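You operate a simulated robot arm through the tools that you are given. There is no shell and no other tool. Be economical: measure what you need, move in short steps, check, and stop when the job is done.

Carry out the task below with a simulated two-armed robot. There is one attempt and no reset: what you move stays moved.

JOB
Stack the green can marked "lime" from the box side of the packing bench on top of the green can marked "mint". Put the test bottle in the inside of the dark grey sink. Take the parcel from the lower shelf of the packing bench and leave it on the flat purple panel. Press the sealer bar three times. Pick up the orange roller with one hand, pass it to the other hand and put it on the top of the panel bench. Take the yellow box on the loading bench and put it away on the top of the steel stand. Stack the tall grey box that says "L" from the loading bench on top of the tall grey box that says "M". Any order will do. Set down upright: test bottle, parcel, orange roller, yellow box.
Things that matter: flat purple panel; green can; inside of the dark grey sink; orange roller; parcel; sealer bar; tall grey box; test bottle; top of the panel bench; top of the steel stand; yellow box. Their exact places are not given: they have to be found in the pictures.

The check looks at the end state, three seconds after you hand in, the way a careful person would. Anything else that was tipped, shoved, dropped, spilled or broken makes it a failure.

ROBOT AND FRAMES
Two 6-joint arms with two-finger parallel grippers on one trunk, on a base that drives. Base frame: it is fixed to the floor where the robot stands at the start and does not move with it; the origin is under the middle of the robot, x ahead of it, y to its left, z up; the surface under the hand at the start is at about z = 800. Readings come in mm, rad, newtons and seconds.
The left shoulder is at the start at [-77, 177, 832], the right one opposite. With the tool pointing down near the work surface each hand reaches from about 100 to 740 mm from the robot's upright axis, wherever it stands, measured 20 degrees to its own side. Places, roughly: flat purple panel (13x17x2 cm) [2700, -600, 800]; green can [500, 250, 750]; inside of the dark grey sink [2500, -5300, 700]; orange roller (7x13x10 cm) [900, 300, 900]; parcel [1000, -1000, 250]; sealer bar [800, -900, 900]; tall grey box [-8500, -7250, 750]; test bottle [2750, -3000, 1000]; top of the panel bench [2800, -400, 800]; top of the steel stand [-7800, -3000, 800]; yellow box [-8500, -7000, 750]. Payload 1.57 kg a hand.
The TCP of each hand is the grasp point between the finger pads, 30 mm short of the fingertips. In the tool frame z runs along the fingers and y along their closing line. The gripper opens to 80 mm. The fingers are 17 mm wide and 12 mm thick; the gripper's body (40 by 82 mm) begins 80 mm behind the TCP.
Orientation is that of the tool frame in the base frame, as [roll, pitch, yaw] about the fixed x, y, z axes, in that order (R = Rz(yaw) Ry(pitch) Rx(roll)). With the fingers straight down and closing along the base's y, the tool's x points along the base's -x, its y along +y and its z along -z.

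CONTROLS
- The arms move only by the tool apply_moves. It takes "left_targets", "right_targets" or both (then of equal length, played together; a hand with none holds still); each is a list of rows, each a list of 7 numbers: the turn, a rotation vector about the tool's x, y, z in rad, then the shift along the tool's x, y, z in m, then the finger opening in m, from 0 to 0.08. In form: [[wx, wy, wz, dx, dy, dz, grip], ...]. A call has 1 to 20 rows; each row is the pose to reach, as a shift and turn from the pose commanded when the call began, along the tool's axes at that moment. Rows are played at 5 a second. More than 50 mm and 0.15 rad between two rows, or a gripper value outside its range, and nothing of the call is played. A pose out of reach is approached as far as the arm can. The call stops where the force on the tool passes 40 N (or 10 N more than at its start, if that is more) or the arm is blocked; 0.2 s more then pass. Each finger travels about 72 mm/s and halts on what it meets, pressing with about 39 N; the grip force reading is that of the motor and also rises with nothing between the fingers. The clock runs only during rows and for 0.2 s after the last one: add rows that repeat a pose to give the fingers time. It gives the time, the measured TCP pose, the force on the tool (base axes), the opening and the grip force at its end, in the units of the frame above (readings bear some noise), with the torque about the TCP (base axes, N m) and any sound that the robot's microphone picked up.
- Cameras (640 x 400 px; columns grow to the right, rows downward): "scene" is now at [27.3, 37, 1552.4]; the picture's right is [0.50, -0.86, 0.00], its down [-0.67, -0.39, -0.64] and it looks along [0.55, 0.32, -0.77] (base axes); focal length 265 px, centre (320, 200). "left" rides on the left gripper at [72, 7, -122] in its tool frame; the picture's right is [-0.09, 1.00, 0.00], its down [-0.84, -0.08, -0.54] and it looks along [-0.54, -0.05, 0.84] (tool axes); focal length 238 px, centre (320, 200). "right" rides on the right gripper at [72, -7, -122] in its tool frame; the picture's right is [0.09, 1.00, 0.00], its down [-0.84, 0.08, -0.54] and it looks along [-0.54, 0.05, 0.84] (tool axes); focal length 238 px, centre (320, 200).
- get_image(camera): a new picture of that camera. It takes no simulated time.
- lift_body(by): slides the trunk up (or, below 0, down) by that many mm; the arms and the scene camera ride with it, the base frame stays. It gives what a move gives, with no picture.
- steer(legs): drives the robot by 1 to 6 legs, each [ahead, left, turn to the left] in mm, mm and rad, along the robot's own axes; the way and the turn of a leg run together, so that a leg with both is an arc; at most 1500 mm and 3.142 rad a leg. The arms and the cameras ride along, it lands a little off, and it stops where it bumps. It gives what a move gives.
- pan_tilt(pan, tilt): turns the head with the scene camera to pan (to the left, within 2.496 rad either way) and tilt (down, from -0.506 to 1.204), counted from straight ahead of the robot. It gives what a move gives.
- point_at(camera, pixels): for up to 12 pixels [column, row] of the newest picture of that camera ("zoom" is the newest enlarged one), the place [x, y, z] in the base frame of the surface seen there, good to about 2 mm. It takes no simulated time.
- close_up(camera, box): a new picture of the part [left, top, right, bottom] of that camera's present view, enlarged. It takes no simulated time.
- close_job(): hands the job in; it is judged then, once.

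Work in short steps. Measure before you move; look again where a grasp or a placing could have gone wrong, and mend it. You have 138 turns and 160 pictures in all, those below and enlarged ones among them. Open the grippers and draw the arms clear of the work before you hand the job in, unless the task says otherwise; then end with one line.

The tools are called after "Call:" as name(argument=value, ...) on one line, values as JSON. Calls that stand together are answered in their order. apply_moves: Moves the arms, as the interface text tells. Its arguments: {"type":"object","properties":{"left_targets":{"type":"array"},"right_targets":{"type":"array"}},"required":[]} The other tools are called the same way: lift_body (by) slides the trunk up or down; steer (legs) drives the base; pan_tilt (pan, tilt) turns the head that bears the scene camera; get_image (camera) takes a picture; point_at (camera, pixels) gives the place of the surface under pixels of a picture; close_up (camera, box) takes an enlarged picture of a part of a camera's view; close_job () hands the job in.

At the start:

```text
t: 0.0
left_eef_pos: [315.1, 341.9, 1142.1]
left_orientation: [3.141, 0.001, -3.141]
left_contact_force: [0.1, -0.1, -0.3]
left_wrist_torque: [0.01, -0.03, -0.02]
left_width: 80.0
left_gripper_force: 0.0
right_eef_pos: [350.2, 7.0, 1233.2]
right_orientation: [3.14, 0.001, 3.141]
right_contact_force: [0.4, -0.1, -0.1]
right_wrist_torque: [0.01, 0.0, 0.0]
right_width: 80.1
right_gripper_force: 0.1
trunk travel left (down, up): [-275.0, 53.0]
robot x, y, heading: [-0.2, 0.8, -0.001]
head pan, tilt: [0.527, 0.881]
```

scene: 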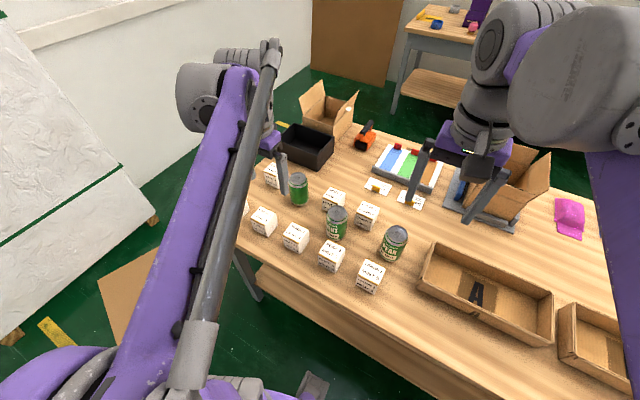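
right: 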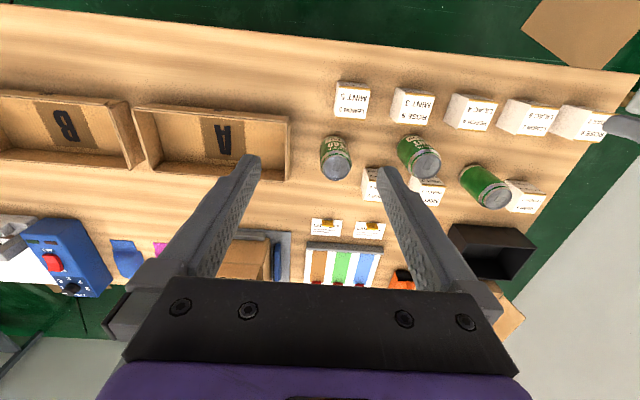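
left: 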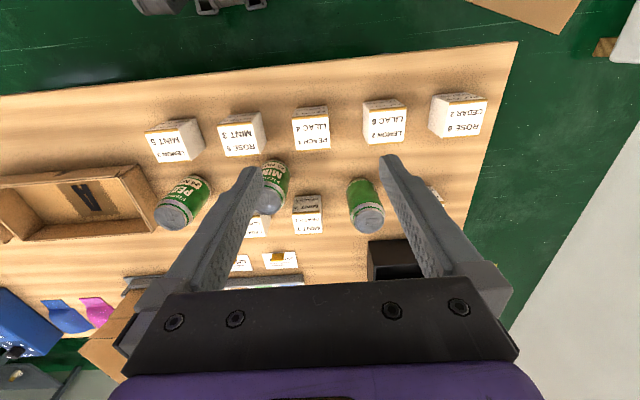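

The pictures show three green cans at about (298,188), (336,222), (393,243) in scene. I enlarge to read the labels.

Call:
close_up(camera="scene", box=[230, 90, 430, 300])

Call:
close_up(camera="left", box=[130, 80, 430, 270])

Call:
point_at(camera="scene", pixels=[[298, 178], [336, 211], [396, 232], [300, 210], [366, 137], [569, 215], [410, 170], [480, 295], [300, 150], [300, 280]])

```text
1.90 times, centred on (330, 195) of scene
```

zoom: 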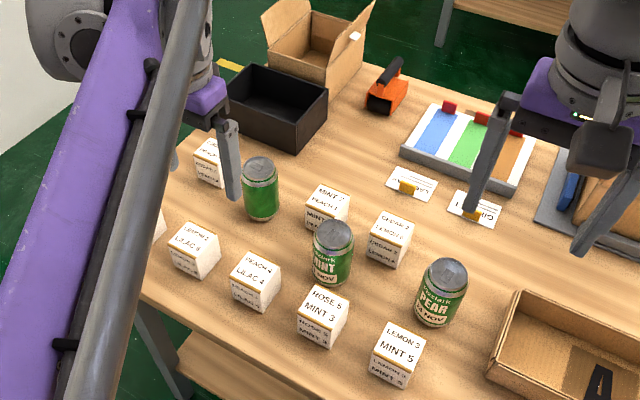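

```text
2.11 times, centred on (280, 175) of left
```

zoom: 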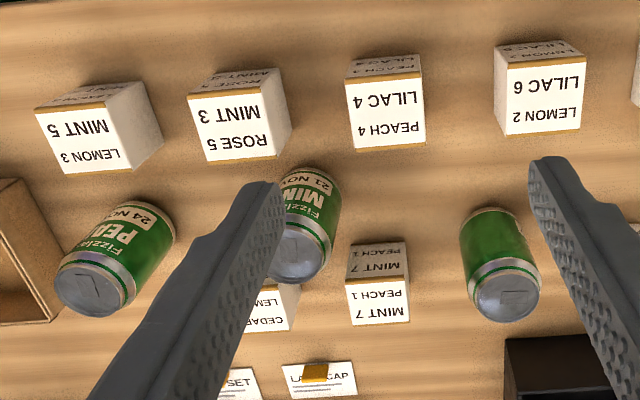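

```text
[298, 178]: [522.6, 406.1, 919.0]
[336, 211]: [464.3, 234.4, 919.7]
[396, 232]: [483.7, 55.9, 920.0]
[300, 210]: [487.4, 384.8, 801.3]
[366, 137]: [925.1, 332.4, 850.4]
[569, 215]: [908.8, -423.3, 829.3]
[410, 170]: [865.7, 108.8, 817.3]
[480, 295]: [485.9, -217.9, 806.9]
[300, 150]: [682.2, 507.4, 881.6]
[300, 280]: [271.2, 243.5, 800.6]
```

Pear, mint, and an unmarked-from-here can. I look round the bench with the head before moving anything.

Call:
pan_tilt(pan=-0.5, tilt=0.7)

Call:
get_image(camera="scene")

Call:
pan_tilt(pan=0.1, tilt=0.35)

Call:
get_image(camera="scene")

```text
t: 1.3
left_eef_pos: [315.0, 341.7, 1143.9]
left_orientation: [-3.141, 0.002, -3.141]
left_contact_force: [-0.6, -0.1, -0.4]
left_wrist_torque: [0.03, 0.02, 0.01]
left_width: 80.1
left_gripper_force: 0.1
right_eef_pos: [350.2, 8.0, 1234.2]
right_orientation: [-3.141, 0.0, -3.139]
right_contact_force: [-0.1, 0.0, -1.0]
right_wrist_torque: [-0.04, 0.0, 0.01]
right_width: 79.9
right_gripper_force: 0.1
trunk travel left (down, up): [-275.0, 53.0]
robot x, y, heading: [-3.1, -0.6, -0.0]
head pan, tilt: [-0.499, 0.7]
```

```text
154 pictures are left
```

scene: 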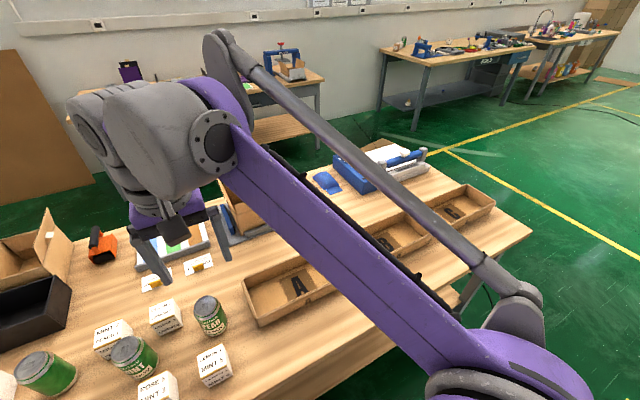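

```text
t: 2.3
left_eef_pos: [315.5, 342.3, 1143.7]
left_orientation: [-3.141, 0.001, 3.141]
left_contact_force: [0.3, -1.3, -0.4]
left_wrist_torque: [0.03, 0.04, 0.01]
left_width: 79.9
left_gripper_force: 0.1
right_eef_pos: [350.3, 9.1, 1232.7]
right_orientation: [3.141, -0.001, 3.141]
right_contact_force: [0.2, 0.5, -0.1]
right_wrist_torque: [0.03, -0.01, 0.02]
right_width: 80.1
right_gripper_force: 0.0
trunk travel left (down, up): [-275.0, 53.0]
robot x, y, heading: [-0.1, 4.2, 0.001]
head pan, tilt: [0.099, 0.351]
```

```text
153 pictures are left
```

scene: 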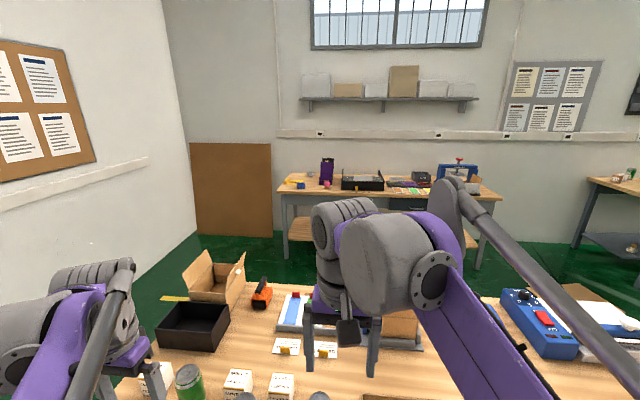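

The third can stands at the box side. I enlarge it in the left camera to measure its top.

Call:
close_up(camera="left", box=[230, 140, 430, 265])

Call:
point_at(camera="zoom", pixels=[[395, 240], [445, 250], [490, 250], [445, 220], [445, 272], [440, 160], [100, 210], [130, 215], [150, 220]])

```text
3.20 times, centred on (330, 202) of left
```

zoom: 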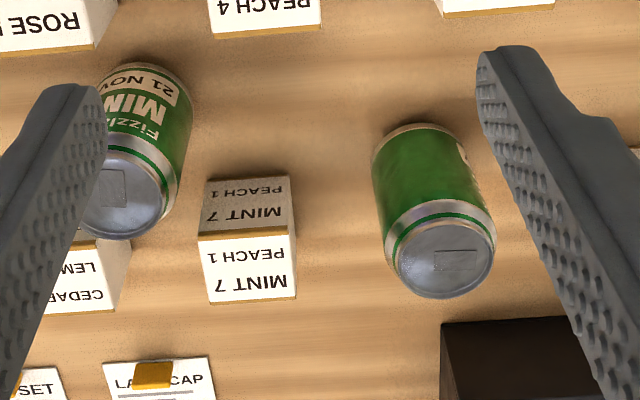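

```text
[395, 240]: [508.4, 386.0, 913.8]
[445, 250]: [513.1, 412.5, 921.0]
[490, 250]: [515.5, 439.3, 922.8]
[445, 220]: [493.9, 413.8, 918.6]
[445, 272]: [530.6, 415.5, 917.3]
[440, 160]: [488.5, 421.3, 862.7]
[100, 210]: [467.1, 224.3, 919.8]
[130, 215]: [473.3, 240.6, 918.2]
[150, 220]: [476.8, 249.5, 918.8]
```

Lime candidate top centre is about (516,414,920). I move the left hand above it, tips just above the top, and look.

Call:
apply_moves(left_targets=[[0, 0, 0, -0.04, 0.0144, 0, 0.08], [0, 0, 0, -0.08, 0.0288, 0, 0.08], [0, 0, 0, -0.12, 0.0432, 0, 0.08], [0, 0, 0, -0.16, 0.0576, 0, 0.08], [0, 0, 0, -0.201, 0.072, 0, 0.08], [0, 0, 0, -0.201, 0.072, 0.045, 0.08], [0, 0, 0, -0.201, 0.072, 0.09, 0.08], [0, 0, 0, -0.201, 0.072, 0.13, 0.08], [0, 0, 0, -0.201, 0.072, 0.17, 0.08], [0, 0, 0, -0.201, 0.072, 0.17, 0.08]])

Call:
get_image(camera="left")

```text
t: 4.5
left_eef_pos: [518.0, 412.0, 973.5]
left_orientation: [3.141, 0.0, 3.14]
left_contact_force: [-0.2, 0.7, 0.0]
left_wrist_torque: [-0.03, 0.02, 0.0]
left_width: 79.9
left_gripper_force: 0.0
right_eef_pos: [349.8, 8.2, 1234.0]
right_orientation: [-3.141, -0.001, 3.14]
right_contact_force: [-0.5, -1.2, -0.1]
right_wrist_torque: [0.0, 0.02, 0.01]
right_width: 80.2
right_gripper_force: 0.1
trunk travel left (down, up): [-275.0, 53.0]
robot x, y, heading: [0.8, 1.4, 0.004]
head pan, tilt: [0.099, 0.351]
```

```text
151 pictures are left
```

left: 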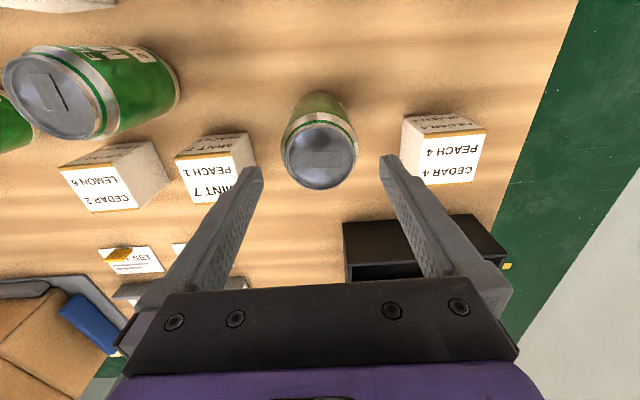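

The can is between the fingers; I measure its rim (283–358, 155) and the neighbouring boxes and tray.

Call:
point_at(camera="left", pixels=[[286, 155], [355, 155], [320, 128], [320, 183], [320, 155], [405, 130], [425, 170], [250, 165], [240, 145], [345, 230], [380, 225]])

```text
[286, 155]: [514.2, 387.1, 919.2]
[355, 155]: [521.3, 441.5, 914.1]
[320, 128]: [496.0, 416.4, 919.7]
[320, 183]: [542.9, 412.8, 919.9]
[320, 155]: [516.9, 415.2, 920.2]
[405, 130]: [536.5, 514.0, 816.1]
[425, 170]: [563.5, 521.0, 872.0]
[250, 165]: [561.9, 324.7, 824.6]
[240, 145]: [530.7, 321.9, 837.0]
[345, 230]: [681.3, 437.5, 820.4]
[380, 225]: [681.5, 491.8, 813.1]
```

Centre is (519,414.5). I descend to z≈885, close, and lift 190 mm.

Call:
apply_moves(left_targets=[[0, 0, 0, -0.001, 0.0025, 0.045, 0.08], [0, 0, 0, -0.001, 0.0025, 0.088, 0.08], [0, 0, 0, -0.001, 0.0025, 0.088, 0.08], [0, 0, 0, -0.001, 0.0025, 0.088, 0.05], [0, 0, 0, -0.001, 0.0025, 0.088, 0.05], [0, 0, 0, -0.001, 0.0025, 0.088, 0.05], [0, 0, 0, -0.001, 0.0025, 0.045, 0.05], [0, 0, 0, -0.001, 0.0025, 0, 0.05], [0, 0, 0, -0.001, 0.0025, -0.045, 0.05], [0, 0, 0, -0.001, 0.0025, -0.09, 0.05], [0, 0, 0, -0.001, 0.0025, -0.11, 0.05]])

Call:
get_image(camera="left")

```text
t: 6.9
left_eef_pos: [516.5, 416.4, 1079.9]
left_orientation: [-3.141, 0.002, 3.141]
left_contact_force: [-0.3, 0.0, -3.2]
left_wrist_torque: [0.03, 0.03, -0.02]
left_width: 65.1
left_gripper_force: 39.0
right_eef_pos: [349.4, 8.2, 1233.4]
right_orientation: [-3.141, 0.001, -3.14]
right_contact_force: [0.2, 0.1, -0.2]
right_wrist_torque: [0.0, 0.05, -0.01]
right_width: 80.2
right_gripper_force: 0.1
trunk travel left (down, up): [-275.0, 53.0]
robot x, y, heading: [-1.1, 0.5, 0.002]
head pan, tilt: [0.099, 0.351]
```

```text
150 pictures are left
```

left: 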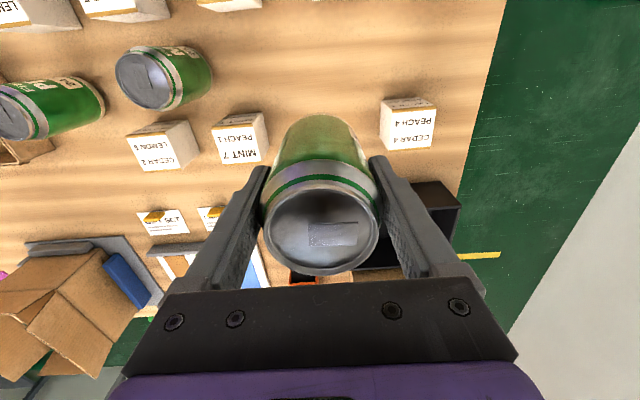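

Held at 65 mm. I turn the can a quarter turn to read its label with the head camera.

Call:
apply_moves(left_targets=[[0, 0, -0.145, 0, 0, 0, 0.05], [0, 0, -0.29, 0, 0, 0, 0.05], [0, 0, -0.435, 0, 0, 0, 0.05], [0, 0, -0.58, 0, 0, 0, 0.05], [0, 0, -0.725, 0, 0, 0, 0.05], [0, 0, -0.87, 0, 0, 0, 0.05], [0, 0, -1.015, 0, 0, 0, 0.05], [0, 0, -1.16, 0, 0, 0, 0.05], [0, 0, -1.305, 0, 0, 0, 0.05], [0, 0, -1.45, 0, 0, 0, 0.05], [0, 0, -1.57, 0, 0, 0, 0.05]])

Call:
pan_tilt(pan=0.65, tilt=0.75)

Call:
get_image(camera="scene")

Call:
get_image(camera="left")

```text
t: 9.3
left_eef_pos: [516.5, 416.2, 1083.3]
left_orientation: [3.141, -0.001, -1.57]
left_contact_force: [0.4, -0.4, -2.5]
left_wrist_torque: [-0.01, 0.0, -0.02]
left_width: 65.1
left_gripper_force: 38.5
right_eef_pos: [349.8, 7.6, 1233.1]
right_orientation: [3.141, -0.001, -3.141]
right_contact_force: [0.2, 0.5, 0.3]
right_wrist_torque: [0.01, -0.01, 0.0]
right_width: 80.0
right_gripper_force: 0.0
trunk travel left (down, up): [-275.0, 53.0]
robot x, y, heading: [-0.3, 0.6, 0.001]
head pan, tilt: [0.099, 0.351]
```

```text
t: 10.2
left_eef_pos: [516.7, 415.7, 1082.5]
left_orientation: [-3.141, 0.001, -1.571]
left_contact_force: [0.1, 0.1, -3.4]
left_wrist_torque: [-0.03, 0.02, 0.02]
left_width: 65.3
left_gripper_force: 39.4
right_eef_pos: [350.1, 8.8, 1233.6]
right_orientation: [3.141, 0.0, 3.141]
right_contact_force: [0.0, 1.3, -0.1]
right_wrist_torque: [-0.02, -0.01, -0.02]
right_width: 79.9
right_gripper_force: 0.1
trunk travel left (down, up): [-275.0, 53.0]
robot x, y, heading: [-0.0, -1.4, 0.002]
head pan, tilt: [0.649, 0.75]
```

```text
149 pictures are left
```

scene: 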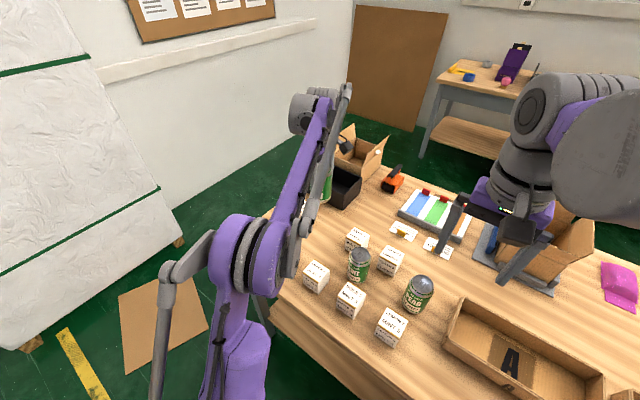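

```text
148 pictures are left
```

left: 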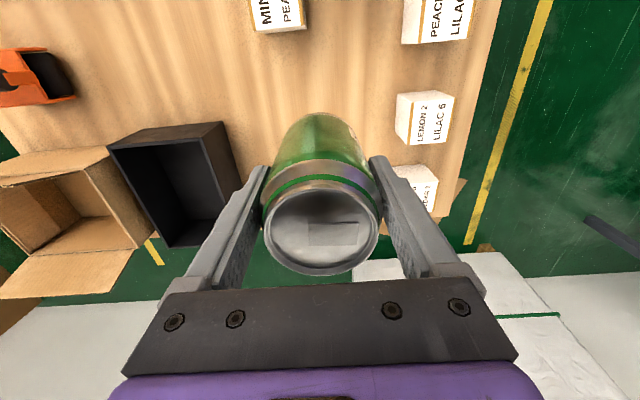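

The arm hides the label. I enlarge the mint can's top in scene to measure it, then carry the lime there.

Call:
close_up(camera="scene", box=[300, 220, 440, 307])

Call:
point_at(camera="zoom", pixels=[[235, 150], [275, 152], [312, 155], [275, 133], [275, 172], [330, 150], [275, 240]])

```text
4.57 times, centred on (370, 264) of scene
```

zoom: 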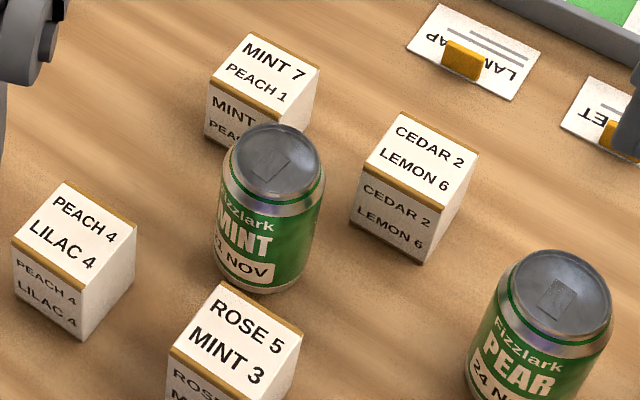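

```text
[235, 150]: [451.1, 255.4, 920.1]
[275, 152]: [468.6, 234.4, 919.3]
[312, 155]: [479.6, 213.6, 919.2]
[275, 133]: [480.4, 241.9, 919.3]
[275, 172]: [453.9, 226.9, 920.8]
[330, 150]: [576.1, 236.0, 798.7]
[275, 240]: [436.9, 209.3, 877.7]
```

Mint top centre ≈ (464,231). I carry the lime at height to 60 mm short of it and look at the label.

Call:
apply_moves(left_targets=[[0, 0, 0, 0.042, 0.017, 0, 0.05], [0, 0, 0, 0.084, 0.035, 0, 0.05], [0, 0, 0, 0.125, 0.0526, 0, 0.05], [0, 0, 0, 0.125, 0.0526, 0, 0.05]])

Call:
close_up(camera="scene", box=[240, 130, 480, 280])

Call:
get_image(camera="left")

```text
t: 11.2
left_eef_pos: [464.0, 291.5, 1084.8]
left_orientation: [3.14, -0.001, -1.572]
left_contact_force: [0.3, -0.7, -3.3]
left_wrist_torque: [-0.04, 0.01, 0.01]
left_width: 65.5
left_gripper_force: 38.1
right_eef_pos: [351.3, 8.3, 1233.2]
right_orientation: [-3.14, 0.001, 3.142]
right_contact_force: [0.0, 0.0, -0.5]
right_wrist_torque: [-0.02, 0.0, 0.0]
right_width: 80.2
right_gripper_force: 0.0
trunk travel left (down, up): [-275.0, 53.0]
robot x, y, heading: [-0.4, -0.5, 0.0]
head pan, tilt: [0.649, 0.75]
```

```text
2.67 times, centred on (360, 205) of scene
```

zoom: 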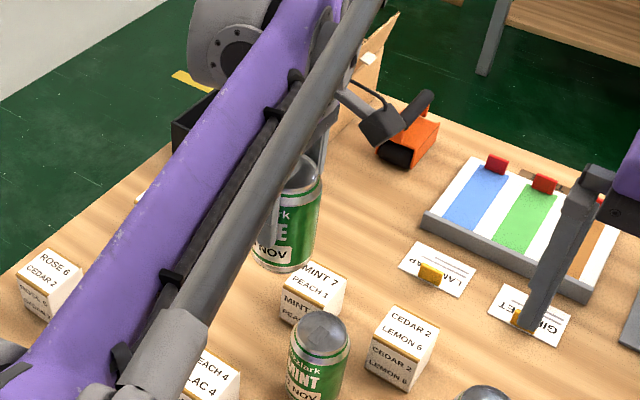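

```text
145 pictures are left
```

left: 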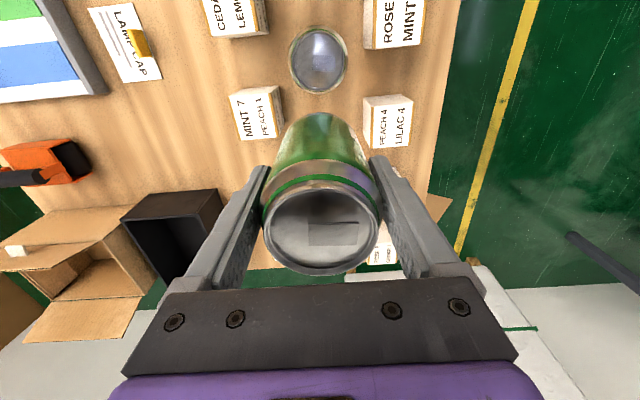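

The visible letter "E" fits LIME. I measure the mint top in the left picture, disc at about (319,58).

Call:
point_at(camera="left", pixels=[[294, 58], [319, 58], [343, 58], [319, 33], [319, 86], [319, 60]])

```text
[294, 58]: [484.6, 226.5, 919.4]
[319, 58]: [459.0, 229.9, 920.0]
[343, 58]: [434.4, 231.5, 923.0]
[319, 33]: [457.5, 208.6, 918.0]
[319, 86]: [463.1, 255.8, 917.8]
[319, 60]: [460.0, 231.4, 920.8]
```

Two estimates differ slightly (x 459.5 vs 464); I enlarge to get a finer one.

Call:
close_up(camera="left", box=[270, 15, 370, 77])

Call:
point_at(camera="zoom", pixels=[[143, 270], [480, 270], [310, 110], [320, 270]])

```text
6.40 times, centred on (320, 46) of left
```

zoom: 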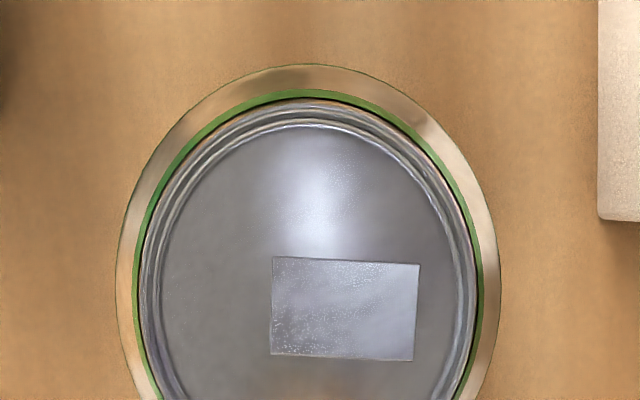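

```text
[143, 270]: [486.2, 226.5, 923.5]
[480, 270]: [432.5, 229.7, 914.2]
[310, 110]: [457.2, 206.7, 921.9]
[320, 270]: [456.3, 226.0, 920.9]
```

Mint centre ≈ (461,231). I centre the lime over it and lower to just short of contact.

Call:
apply_moves(left_targets=[[0, 0, 0, 0.032, 0.003, 0, 0.05], [0, 0, 0, 0.062, 0.003, 0, 0.05], [0, 0, 0, 0.062, 0.003, 0.035, 0.05], [0, 0, 0, 0.062, 0.003, 0.068, 0.05], [0, 0, 0, 0.062, 0.003, 0.073, 0.05], [0, 0, 0, 0.062, 0.003, 0.073, 0.05]])

Call:
close_up(camera="scene", box=[280, 170, 440, 300])

```text
t: 12.7
left_eef_pos: [460.9, 229.0, 1010.0]
left_orientation: [-3.141, 0.001, -1.572]
left_contact_force: [0.3, 0.1, -3.6]
left_wrist_torque: [0.01, -0.01, -0.01]
left_width: 65.5
left_gripper_force: 39.4
right_eef_pos: [350.1, 7.8, 1233.0]
right_orientation: [3.141, 0.0, 3.141]
right_contact_force: [-0.4, 0.4, 0.1]
right_wrist_torque: [0.0, -0.01, 0.0]
right_width: 80.0
right_gripper_force: 0.1
trunk travel left (down, up): [-275.0, 53.0]
robot x, y, heading: [-2.5, -1.6, -0.002]
head pan, tilt: [0.649, 0.75]
```

```text
3.08 times, centred on (360, 235) of scene
```

zoom: 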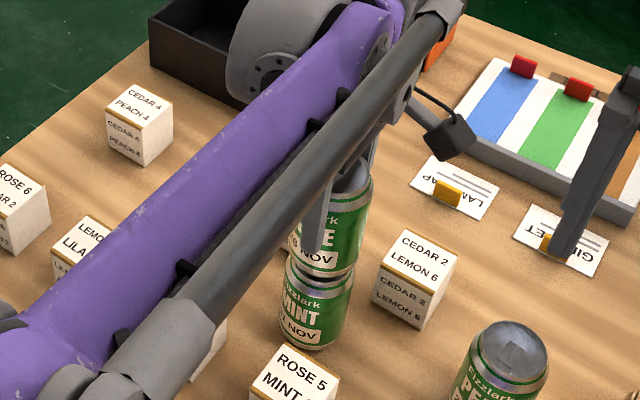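

I check alignment by measuring matching points on both can faces: mint (340,300), lime (358,230), etc.

Call:
point_at(camera="zoom", pixels=[[318, 318], [340, 305], [346, 318], [345, 222], [356, 215], [366, 215], [300, 320], [340, 240]])

```text
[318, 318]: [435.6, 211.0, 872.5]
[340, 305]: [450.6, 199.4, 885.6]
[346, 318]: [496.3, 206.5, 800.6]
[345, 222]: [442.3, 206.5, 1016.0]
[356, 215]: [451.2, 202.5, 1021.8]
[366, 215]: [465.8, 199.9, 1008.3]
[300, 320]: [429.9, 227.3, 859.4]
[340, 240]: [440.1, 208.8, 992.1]
```

Both axes agree within ~2 mm. I lower until contact in small steps, then release and rise.

Call:
apply_moves(left_targets=[[0, 0, 0, 0.001, 0, 0.002, 0.05], [0, 0, 0, 0.001, 0, 0.004, 0.05], [0, 0, 0, 0.001, 0, 0.005, 0.05], [0, 0, 0, 0.001, 0, 0.005, 0.05]])

```text
t: 13.7
left_eef_pos: [460.8, 226.8, 1007.0]
left_orientation: [-3.14, 0.002, -1.571]
left_contact_force: [5.3, 2.4, 24.8]
left_wrist_torque: [0.38, -0.38, 0.02]
left_width: 65.4
left_gripper_force: 39.3
right_eef_pos: [348.8, 8.2, 1232.9]
right_orientation: [-3.141, 0.001, -3.141]
right_contact_force: [0.5, -0.7, -0.4]
right_wrist_torque: [-0.02, 0.0, -0.01]
right_width: 80.0
right_gripper_force: 0.0
trunk travel left (down, up): [-275.0, 53.0]
robot x, y, heading: [3.1, -1.1, -0.001]
head pan, tilt: [0.649, 0.75]
```

Contact (25 N). I ease up 1.5 mm, open, and rise straight up.

Call:
apply_moves(left_targets=[[0, 0, 0, 0, 0, -0.0015, 0.05], [0, 0, 0, 0, 0, -0.0015, 0.07], [0, 0, 0, 0, 0, -0.0015, 0.08], [0, 0, 0, 0, 0, -0.0015, 0.08], [0, 0, 0, 0, 0, -0.04, 0.08], [0, 0, 0, 0, 0, -0.085, 0.08], [0, 0, 0, 0, 0, -0.13, 0.08], [0, 0, 0, 0, 0, -0.13, 0.08]])

Call:
get_image(camera="scene")

Call:
get_image(camera="left")

```text
t: 15.4
left_eef_pos: [460.3, 228.6, 1135.5]
left_orientation: [-3.141, 0.0, -1.571]
left_contact_force: [-0.5, -0.6, -0.2]
left_wrist_torque: [0.0, 0.0, -0.01]
left_width: 80.1
left_gripper_force: 0.0
right_eef_pos: [350.6, 7.0, 1233.7]
right_orientation: [3.141, 0.0, -3.14]
right_contact_force: [0.3, 0.1, 1.5]
right_wrist_torque: [0.03, 0.0, -0.01]
right_width: 80.0
right_gripper_force: 0.0
trunk travel left (down, up): [-275.0, 53.0]
robot x, y, heading: [4.1, 0.9, 0.002]
head pan, tilt: [0.649, 0.75]
```

```text
142 pictures are left
```

scene: 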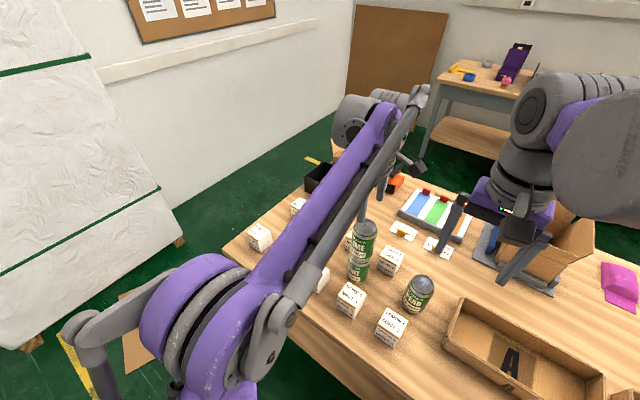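

```text
141 pictures are left
```

left: 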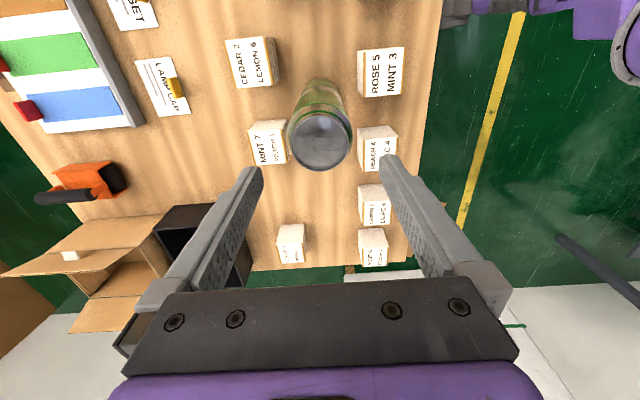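

Lime stands on mint. I bring the left hand back to its neutral pose, away from the stack.

Call:
apply_moves(left_targets=[[0, 0, 0, -0.01, 0.013, -0.01, 0.08], [0, 0, 0.145, -0.02, 0.026, -0.02, 0.08], [0, 0, 0.29, -0.03, 0.039, -0.02, 0.08], [0, 0, 0.435, -0.04, 0.052, -0.02, 0.08], [0, 0, 0.58, -0.05, 0.065, -0.02, 0.08], [0, 0, 0.725, -0.06, 0.08, -0.02, 0.08], [0, 0, 0.87, -0.07, 0.09, -0.02, 0.08], [0, 0, 1.015, -0.08, 0.105, -0.02, 0.08], [0, 0, 1.16, -0.09, 0.12, -0.02, 0.08], [0, 0, 1.305, -0.1, 0.135, -0.02, 0.08], [0, 0, 1.45, -0.11, 0.145, -0.02, 0.08], [0, 0, 1.57, -0.113, 0.145, -0.02, 0.08]])

Call:
pan_tilt(pan=-1.2, tilt=0.6)

Call:
get_image(camera="scene")

```text
t: 18.1
left_eef_pos: [315.8, 340.3, 1155.7]
left_orientation: [-3.141, 0.001, 3.14]
left_contact_force: [-0.6, -0.5, -0.6]
left_wrist_torque: [-0.03, 0.01, 0.02]
left_width: 80.2
left_gripper_force: 0.2
right_eef_pos: [349.3, 8.0, 1234.6]
right_orientation: [-3.14, 0.001, 3.141]
right_contact_force: [0.1, -0.2, 0.1]
right_wrist_torque: [-0.02, 0.02, 0.01]
right_width: 80.2
right_gripper_force: 0.0
trunk travel left (down, up): [-275.0, 53.0]
robot x, y, heading: [1.2, -0.6, -0.005]
head pan, tilt: [0.649, 0.75]
```

```text
t: 19.9
left_eef_pos: [317.4, 339.9, 1156.8]
left_orientation: [-3.142, 0.0, -3.139]
left_contact_force: [-0.3, -0.2, 0.6]
left_wrist_torque: [-0.01, 0.0, 0.04]
left_width: 80.1
left_gripper_force: 0.1
right_eef_pos: [349.0, 7.9, 1234.4]
right_orientation: [3.141, -0.001, 3.141]
right_contact_force: [0.9, -0.3, -0.4]
right_wrist_torque: [0.02, -0.01, -0.01]
right_width: 80.1
right_gripper_force: 0.0
trunk travel left (down, up): [-275.0, 53.0]
robot x, y, heading: [-1.9, -1.0, 0.005]
head pan, tilt: [-1.201, 0.6]
```

```text
140 pictures are left
```

scene: 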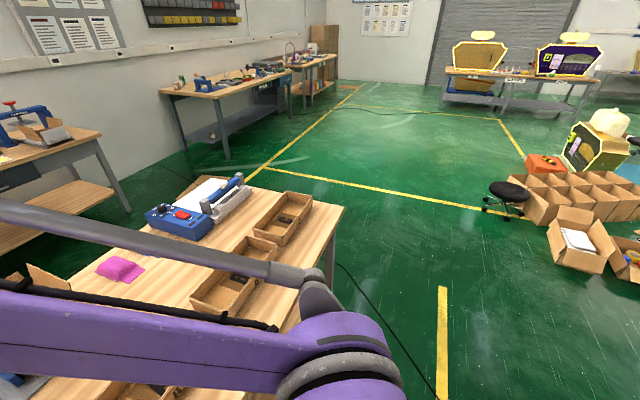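

I measure bench corners, the cable on the floor and nearby furniture.

Call:
point_at(camera="scene", pixels=[[343, 208], [320, 290], [205, 170], [345, 270], [400, 350], [430, 395], [180, 218], [230, 200], [125, 205], [208, 155], [500, 215], [190, 100]])

Call:
close_up(camera="scene", box=[130, 150, 360, 300])

```text
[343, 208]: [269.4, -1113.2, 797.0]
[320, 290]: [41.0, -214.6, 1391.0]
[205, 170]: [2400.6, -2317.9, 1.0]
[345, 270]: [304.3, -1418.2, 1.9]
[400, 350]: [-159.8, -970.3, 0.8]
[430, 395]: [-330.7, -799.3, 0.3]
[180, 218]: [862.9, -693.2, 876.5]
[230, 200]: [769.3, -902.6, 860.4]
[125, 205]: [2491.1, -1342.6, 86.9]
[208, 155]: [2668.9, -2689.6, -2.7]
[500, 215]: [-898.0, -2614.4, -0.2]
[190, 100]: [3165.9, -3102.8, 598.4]
```

```text
2.67 times, centred on (245, 225) of scene
```

zoom: 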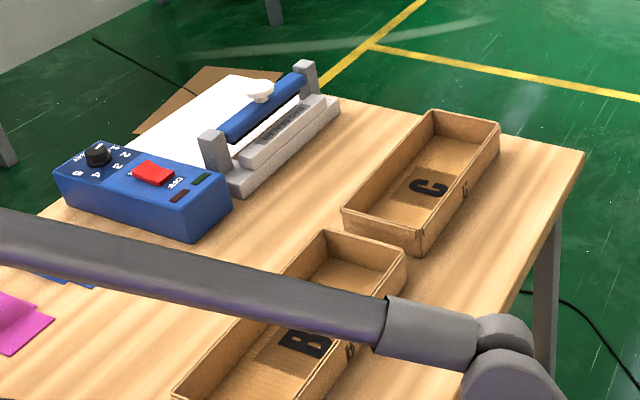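

Lane is clear to the right (bench corner (269,-1113)). I drive around the right end to the far side, and turn to face the bench.

Call:
steer(legs=[[-150, 0, 0], [0, -1500, 0], [0, -300, 0], [1500, 0, 0], [350, 0, 0], [0, 0, 3.14]])

Call:
pan_tilt(pan=-0.6, tilt=0.6)

Call:
get_image(camera="scene")

```text
t: 53.5
left_eef_pos: [1372.7, -2226.3, 1155.5]
left_orientation: [-3.14, 0.001, 0.038]
left_contact_force: [0.0, 0.3, 0.0]
left_wrist_torque: [-0.01, -0.02, -0.04]
left_width: 80.2
left_gripper_force: 0.0
right_eef_pos: [1326.8, -1895.8, 1234.6]
right_orientation: [3.141, -0.001, 0.039]
right_contact_force: [-0.1, 0.6, 0.3]
right_wrist_torque: [0.01, -0.01, -0.01]
right_width: 79.7
right_gripper_force: 0.1
trunk travel left (down, up): [-275.0, 53.0]
robot x, y, heading: [1673.6, -1874.7, -3.104]
head pan, tilt: [-1.201, 0.6]
```

```text
t: 54.5
left_eef_pos: [1373.4, -2226.5, 1155.6]
left_orientation: [3.141, 0.0, 0.039]
left_contact_force: [-0.4, -0.1, 0.1]
left_wrist_torque: [-0.03, 0.01, 0.0]
left_width: 79.8
left_gripper_force: 0.0
right_eef_pos: [1326.9, -1895.5, 1233.5]
right_orientation: [-3.141, -0.001, 0.036]
right_contact_force: [0.1, -0.3, -0.3]
right_wrist_torque: [0.01, 0.0, 0.0]
right_width: 80.1
right_gripper_force: 0.0
trunk travel left (down, up): [-275.0, 53.0]
robot x, y, heading: [1674.4, -1874.1, -3.105]
head pan, tilt: [-0.6, 0.6]
```

```text
138 pictures are left
```

scene: 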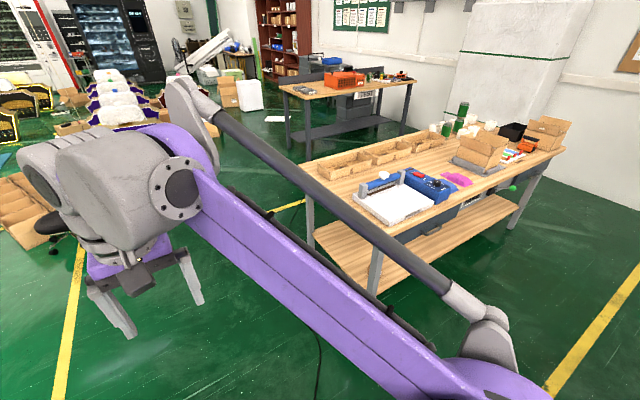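

Facing the bench from the far side. I slide right to stand opposite the sealer at about x=1650, y=-900.

Call:
steer(legs=[[0, 0, -0.037], [0, -970, 0]])

Call:
pan_tilt(pan=0, tilt=0.8)

Call:
get_image(camera="scene")

```text
t: 63.6
left_eef_pos: [1357.8, -1258.0, 1155.8]
left_orientation: [3.141, 0.0, 0.006]
left_contact_force: [-0.8, -1.2, -0.9]
left_wrist_torque: [-0.02, 0.01, 0.02]
left_width: 80.0
left_gripper_force: 0.0
right_eef_pos: [1322.4, -926.8, 1232.7]
right_orientation: [3.141, 0.001, 0.005]
right_contact_force: [0.1, -0.4, 0.8]
right_wrist_torque: [-0.01, 0.0, 0.01]
right_width: 80.1
right_gripper_force: 0.1
trunk travel left (down, up): [-275.0, 53.0]
robot x, y, heading: [1670.8, -917.0, -3.14]
head pan, tilt: [-0.6, 0.6]
```

```text
t: 64.6
left_eef_pos: [1358.1, -1259.0, 1155.8]
left_orientation: [-3.141, 0.0, 0.005]
left_contact_force: [-0.3, -0.1, 0.4]
left_wrist_torque: [0.02, 0.03, -0.02]
left_width: 80.0
left_gripper_force: 0.0
right_eef_pos: [1323.5, -925.9, 1232.6]
right_orientation: [-3.141, -0.002, 0.006]
right_contact_force: [-0.3, -0.2, -0.1]
right_wrist_torque: [0.0, 0.01, -0.03]
right_width: 79.9
right_gripper_force: 0.1
trunk travel left (down, up): [-275.0, 53.0]
robot x, y, heading: [1672.0, -914.5, -3.136]
head pan, tilt: [0.0, 0.799]
```

```text
137 pictures are left
```

scene: 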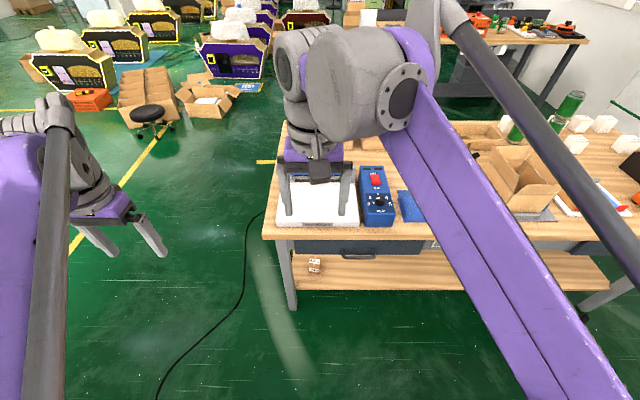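

I see the parcel on the lower shelf at (314,266). I enlarge and measure it and the bench edge.

Call:
close_up(camera="scene", box=[260, 140, 420, 310])

Call:
point_at(camera="scene", pixels=[[314, 262], [314, 270], [310, 285], [262, 236], [340, 240], [350, 288], [295, 300], [340, 255], [320, 225], [378, 213]])

```text
2.35 times, centred on (340, 225) of scene
```

zoom: 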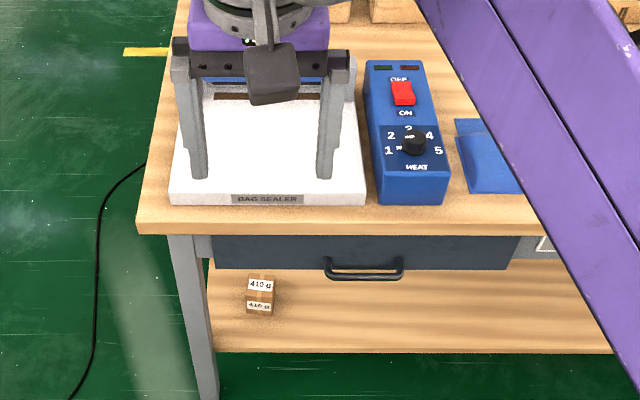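

```text
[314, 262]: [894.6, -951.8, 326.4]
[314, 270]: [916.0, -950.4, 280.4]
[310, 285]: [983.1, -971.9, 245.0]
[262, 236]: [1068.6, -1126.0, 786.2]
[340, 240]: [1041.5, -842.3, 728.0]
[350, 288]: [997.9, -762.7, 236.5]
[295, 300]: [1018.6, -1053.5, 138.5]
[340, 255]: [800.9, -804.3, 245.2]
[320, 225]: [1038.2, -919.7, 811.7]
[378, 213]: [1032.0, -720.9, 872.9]
```

Parcel front face ~ (916,-951), shelf z≈245. Now the sealer: I look with the right-hand camera.

Call:
get_image(camera="right")

Call:
close_up(camera="right", box=[200, 120, 440, 270])

```text
135 pictures are left
```

right: 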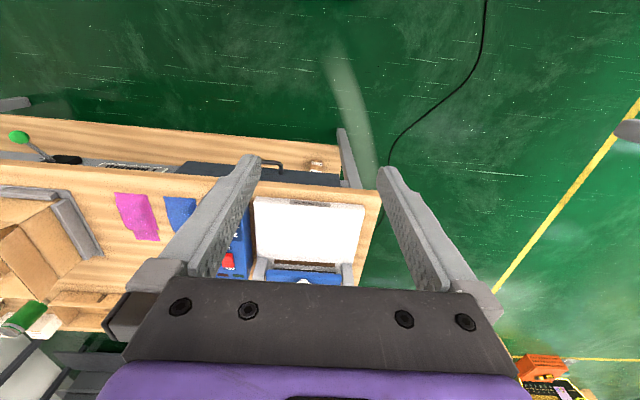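

```text
2.67 times, centred on (320, 195) of right
```

zoom: 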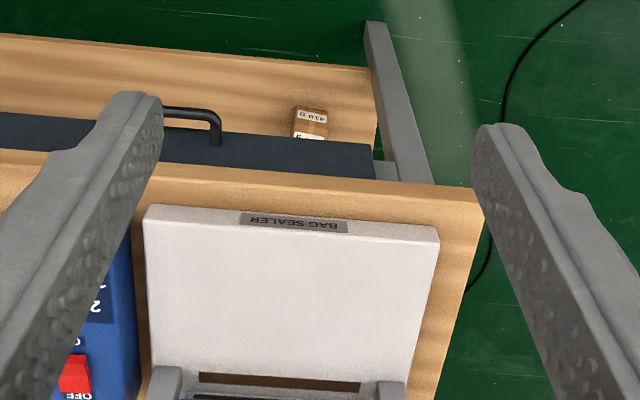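

I drive 290 mm ahead so the right hand comes over the sealer region, then look.

Call:
steer(legs=[[290, 0, 0]])

Call:
get_image(camera="right")

Call:
get_image(camera="scene")

```text
t: 66.6
left_eef_pos: [1071.7, -1260.8, 1155.8]
left_orientation: [3.141, 0.0, 0.005]
left_contact_force: [-0.3, 0.8, 0.3]
left_wrist_torque: [-0.03, 0.01, 0.01]
left_width: 80.1
left_gripper_force: 0.1
right_eef_pos: [1035.0, -927.9, 1234.3]
right_orientation: [-3.141, -0.001, 0.006]
right_contact_force: [-1.1, -0.1, -0.6]
right_wrist_torque: [-0.01, -0.04, 0.0]
right_width: 80.1
right_gripper_force: 0.0
trunk travel left (down, up): [-275.0, 53.0]
robot x, y, heading: [1385.1, -919.2, -3.133]
head pan, tilt: [0.0, 0.799]
```

```text
133 pictures are left
```

right: 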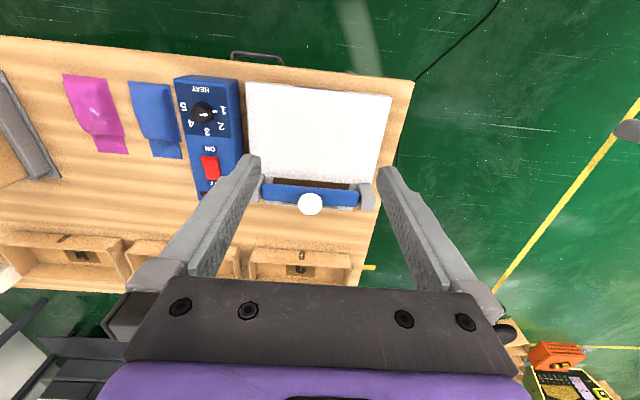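

```text
132 pictures are left
```

scene: 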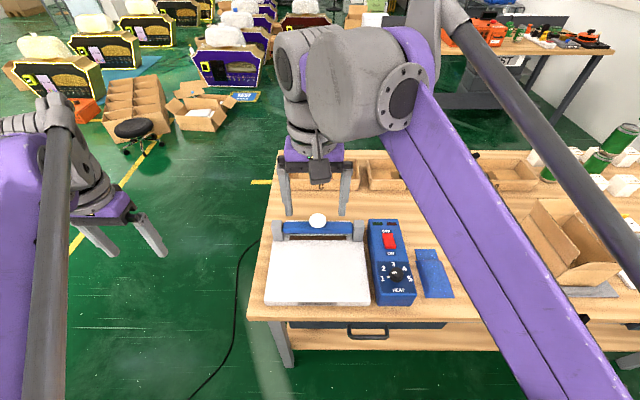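

The blue bar with its white knob is at (318,220) in scene. I measure and enlarge it.

Call:
close_up(camera="scene", box=[250, 190, 390, 280])

Call:
point_at(camera="scene", pixels=[[318, 216], [318, 222], [300, 227], [340, 227], [278, 230], [357, 230], [318, 235], [318, 255], [300, 241]])

Call:
point_at(camera="right", pixels=[[310, 204], [285, 195], [340, 198], [263, 190], [368, 197], [310, 184], [310, 140]])

```text
4.44 times, centred on (320, 235) of scene
```

zoom: 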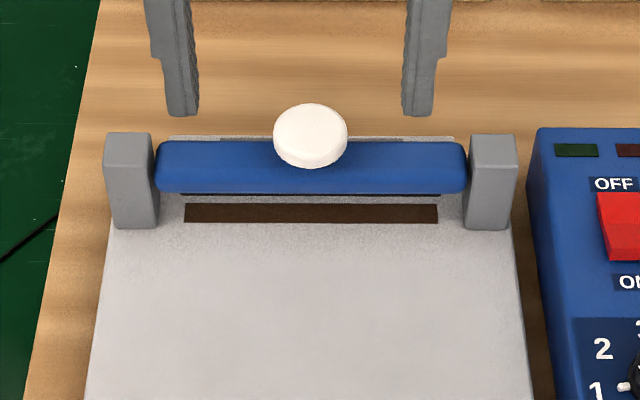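

```text
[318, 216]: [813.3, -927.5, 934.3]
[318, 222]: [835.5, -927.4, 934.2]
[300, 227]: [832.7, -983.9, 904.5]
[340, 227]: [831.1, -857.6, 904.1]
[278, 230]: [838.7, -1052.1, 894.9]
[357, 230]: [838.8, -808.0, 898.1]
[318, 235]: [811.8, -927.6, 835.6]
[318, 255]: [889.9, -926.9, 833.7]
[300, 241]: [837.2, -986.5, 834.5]
```

```text
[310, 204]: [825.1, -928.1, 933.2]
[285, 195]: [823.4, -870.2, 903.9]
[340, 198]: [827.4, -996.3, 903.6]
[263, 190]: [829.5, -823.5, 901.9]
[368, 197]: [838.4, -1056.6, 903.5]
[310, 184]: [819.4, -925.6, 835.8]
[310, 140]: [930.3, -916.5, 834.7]
```

Knob top centre (825,-928,934). I close the right fingers and bring them above the knob.

Call:
apply_moves(right_targets=[[0, 0, 0, -0.045, 0, 0.0, 0.05], [0, 0, 0, -0.09, 0, 0, 0.03], [0, 0, 0, -0.135, 0, 0.02, 0], [0, 0, 0, -0.175, 0, 0.05, 0], [0, 0, 0, -0.21, 0, 0.09, 0], [0, 0, 0, -0.21, 0, 0.135, 0], [0, 0, 0, -0.21, 0, 0.18, 0], [0, 0, 0, -0.21, 0, 0.22, 0], [0, 0, 0, -0.21, 0, 0.245, 0], [0, 0, 0, -0.21, 0, 0.245, 0]])

Call:
close_up(camera="scene", box=[230, 150, 410, 270])

```text
refused: row 5 steps farther than a row can; nothing moved
```

```text
3.33 times, centred on (320, 210) of scene
```

zoom: 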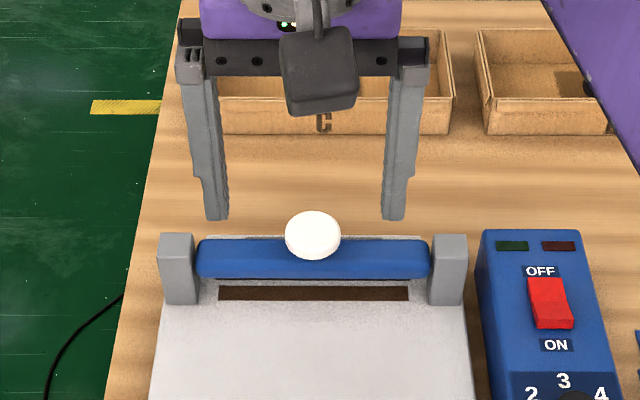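

A row was over 50 mm; I resend with smaller steps.

Call:
apply_moves(right_targets=[[0, 0, 0, -0.045, 0, 0.0, 0.05], [0, 0, 0, -0.09, 0, 0, 0.03], [0, 0, 0, -0.13, 0, 0.02, 0], [0, 0, 0, -0.17, 0, 0.04, 0], [0, 0, 0, -0.21, 0, 0.06, 0], [0, 0, 0, -0.21, 0, 0.1, 0], [0, 0, 0, -0.21, 0, 0.145, 0], [0, 0, 0, -0.21, 0, 0.19, 0], [0, 0, 0, -0.21, 0, 0.23, 0], [0, 0, 0, -0.21, 0, 0.245, 0], [0, 0, 0, -0.21, 0, 0.245, 0]])

Call:
get_image(camera="right")

```text
t: 69.0
left_eef_pos: [1072.5, -1259.9, 1154.9]
left_orientation: [3.141, 0.0, 0.004]
left_contact_force: [0.1, 0.6, 0.6]
left_wrist_torque: [-0.01, -0.03, 0.03]
left_width: 79.9
left_gripper_force: 0.1
right_eef_pos: [825.5, -926.8, 987.6]
right_orientation: [3.14, -0.001, 0.006]
right_contact_force: [-0.1, 0.8, -0.4]
right_wrist_torque: [0.01, -0.03, 0.01]
right_width: 0.0
right_gripper_force: 21.1
right hand out of reach, approached as far as the arm can: row 4, 5
trunk travel left (down, up): [-275.0, 53.0]
robot x, y, heading: [1389.0, -918.3, -3.135]
head pan, tilt: [0.0, 0.799]
```

```text
129 pictures are left
```

right: 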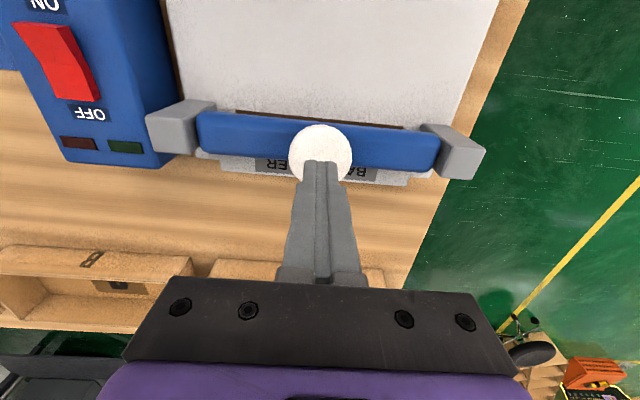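

Fingers above the knob. First press: descend slowly until the bar bottoms or force stops it.

Call:
apply_moves(right_targets=[[0, 0, 0, 0, 0, 0.015, 0], [0, 0, 0, 0, 0, 0.023, 0], [0, 0, 0, 0, 0, 0.031, 0], [0, 0, 0, 0, 0, 0.039, 0], [0, 0, 0, 0, 0, 0.045, 0]])

Call:
close_up(camera="scene", box=[230, 150, 410, 270])

```text
t: 70.2
left_eef_pos: [1071.7, -1260.0, 1155.0]
left_orientation: [3.141, 0.001, 0.006]
left_contact_force: [0.6, 0.0, -0.1]
left_wrist_torque: [0.03, 0.0, 0.03]
left_width: 80.1
left_gripper_force: 0.1
right_eef_pos: [825.8, -927.8, 943.3]
right_orientation: [-3.14, -0.001, 0.005]
right_contact_force: [-0.9, 0.8, 2.6]
right_wrist_torque: [0.0, 0.02, -0.01]
right_width: 0.0
right_gripper_force: 21.3
trunk travel left (down, up): [-275.0, 53.0]
robot x, y, heading: [1386.5, -919.6, -3.139]
head pan, tilt: [0.0, 0.799]
```

```text
3.33 times, centred on (320, 210) of scene
```

zoom: 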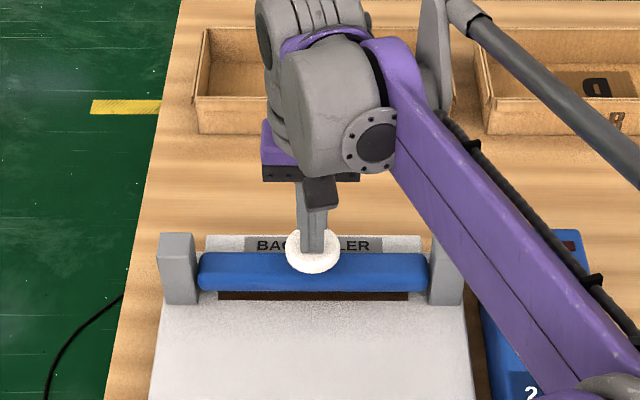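

The bar is going down (2.6 N). I continue until it bottoms.

Call:
apply_moves(right_targets=[[0, 0, 0, 0, 0, 0.006, 0], [0, 0, 0, 0, 0, 0.012, 0], [0, 0, 0, 0, 0, 0.018, 0], [0, 0, 0, 0, 0, 0.024, 0], [0, 0, 0, 0, 0, 0.03, 0], [0, 0, 0, 0, 0, 0.036, 0], [0, 0, 0, 0, 0, 0.042, 0]])

```text
t: 71.0
left_eef_pos: [1073.2, -1260.6, 1155.8]
left_orientation: [3.14, 0.004, 0.005]
left_contact_force: [0.3, -1.1, 0.5]
left_wrist_torque: [0.0, -0.02, 0.04]
left_width: 80.0
left_gripper_force: 0.0
right_eef_pos: [826.8, -928.2, 931.4]
right_orientation: [-3.141, 0.007, 0.005]
right_contact_force: [0.0, 0.0, 28.1]
right_wrist_torque: [-0.02, 0.01, -0.08]
right_width: 0.1
right_gripper_force: 21.5
trunk travel left (down, up): [-275.0, 53.0]
robot x, y, heading: [1386.7, -916.1, -3.138]
head pan, tilt: [0.0, 0.799]
stopped in row 4 (right hand): the force on the tool passed its limit at 52 N (the readings are from after the stop); the commanded pose is now the measured one
```

Bottomed out at TCP z≈932. I rise fully and check that the bar springs back.

Call:
apply_moves(right_targets=[[0, 0, 0, 0, 0, -0.02, 0], [0, 0, 0, 0, 0, -0.045, 0], [0, 0, 0, 0, 0, -0.06, 0], [0, 0, 0, 0, 0, -0.06, 0]])

Call:
close_up(camera="scene", box=[230, 150, 410, 270])

```text
t: 72.0
left_eef_pos: [1073.3, -1259.7, 1155.5]
left_orientation: [-3.141, 0.001, 0.005]
left_contact_force: [-0.2, -0.5, 0.0]
left_wrist_torque: [-0.03, -0.01, 0.02]
left_width: 80.0
left_gripper_force: 0.1
right_eef_pos: [825.4, -930.0, 990.9]
right_orientation: [-3.141, 0.004, 0.004]
right_contact_force: [0.4, 0.5, 0.4]
right_wrist_torque: [0.0, 0.0, -0.02]
right_width: 0.0
right_gripper_force: 21.4
trunk travel left (down, up): [-275.0, 53.0]
robot x, y, heading: [1389.5, -917.1, -3.14]
head pan, tilt: [0.0, 0.799]
```

```text
3.33 times, centred on (320, 210) of scene
```

zoom: 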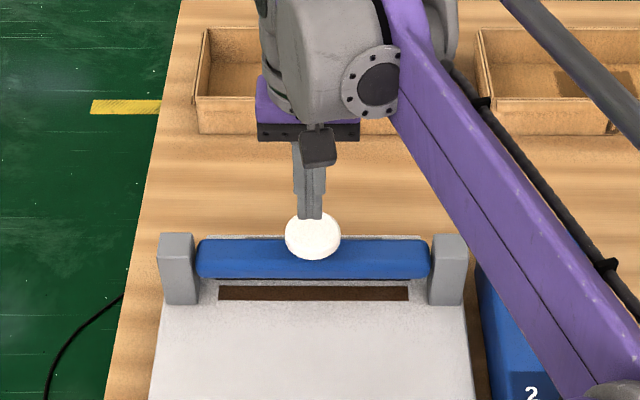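

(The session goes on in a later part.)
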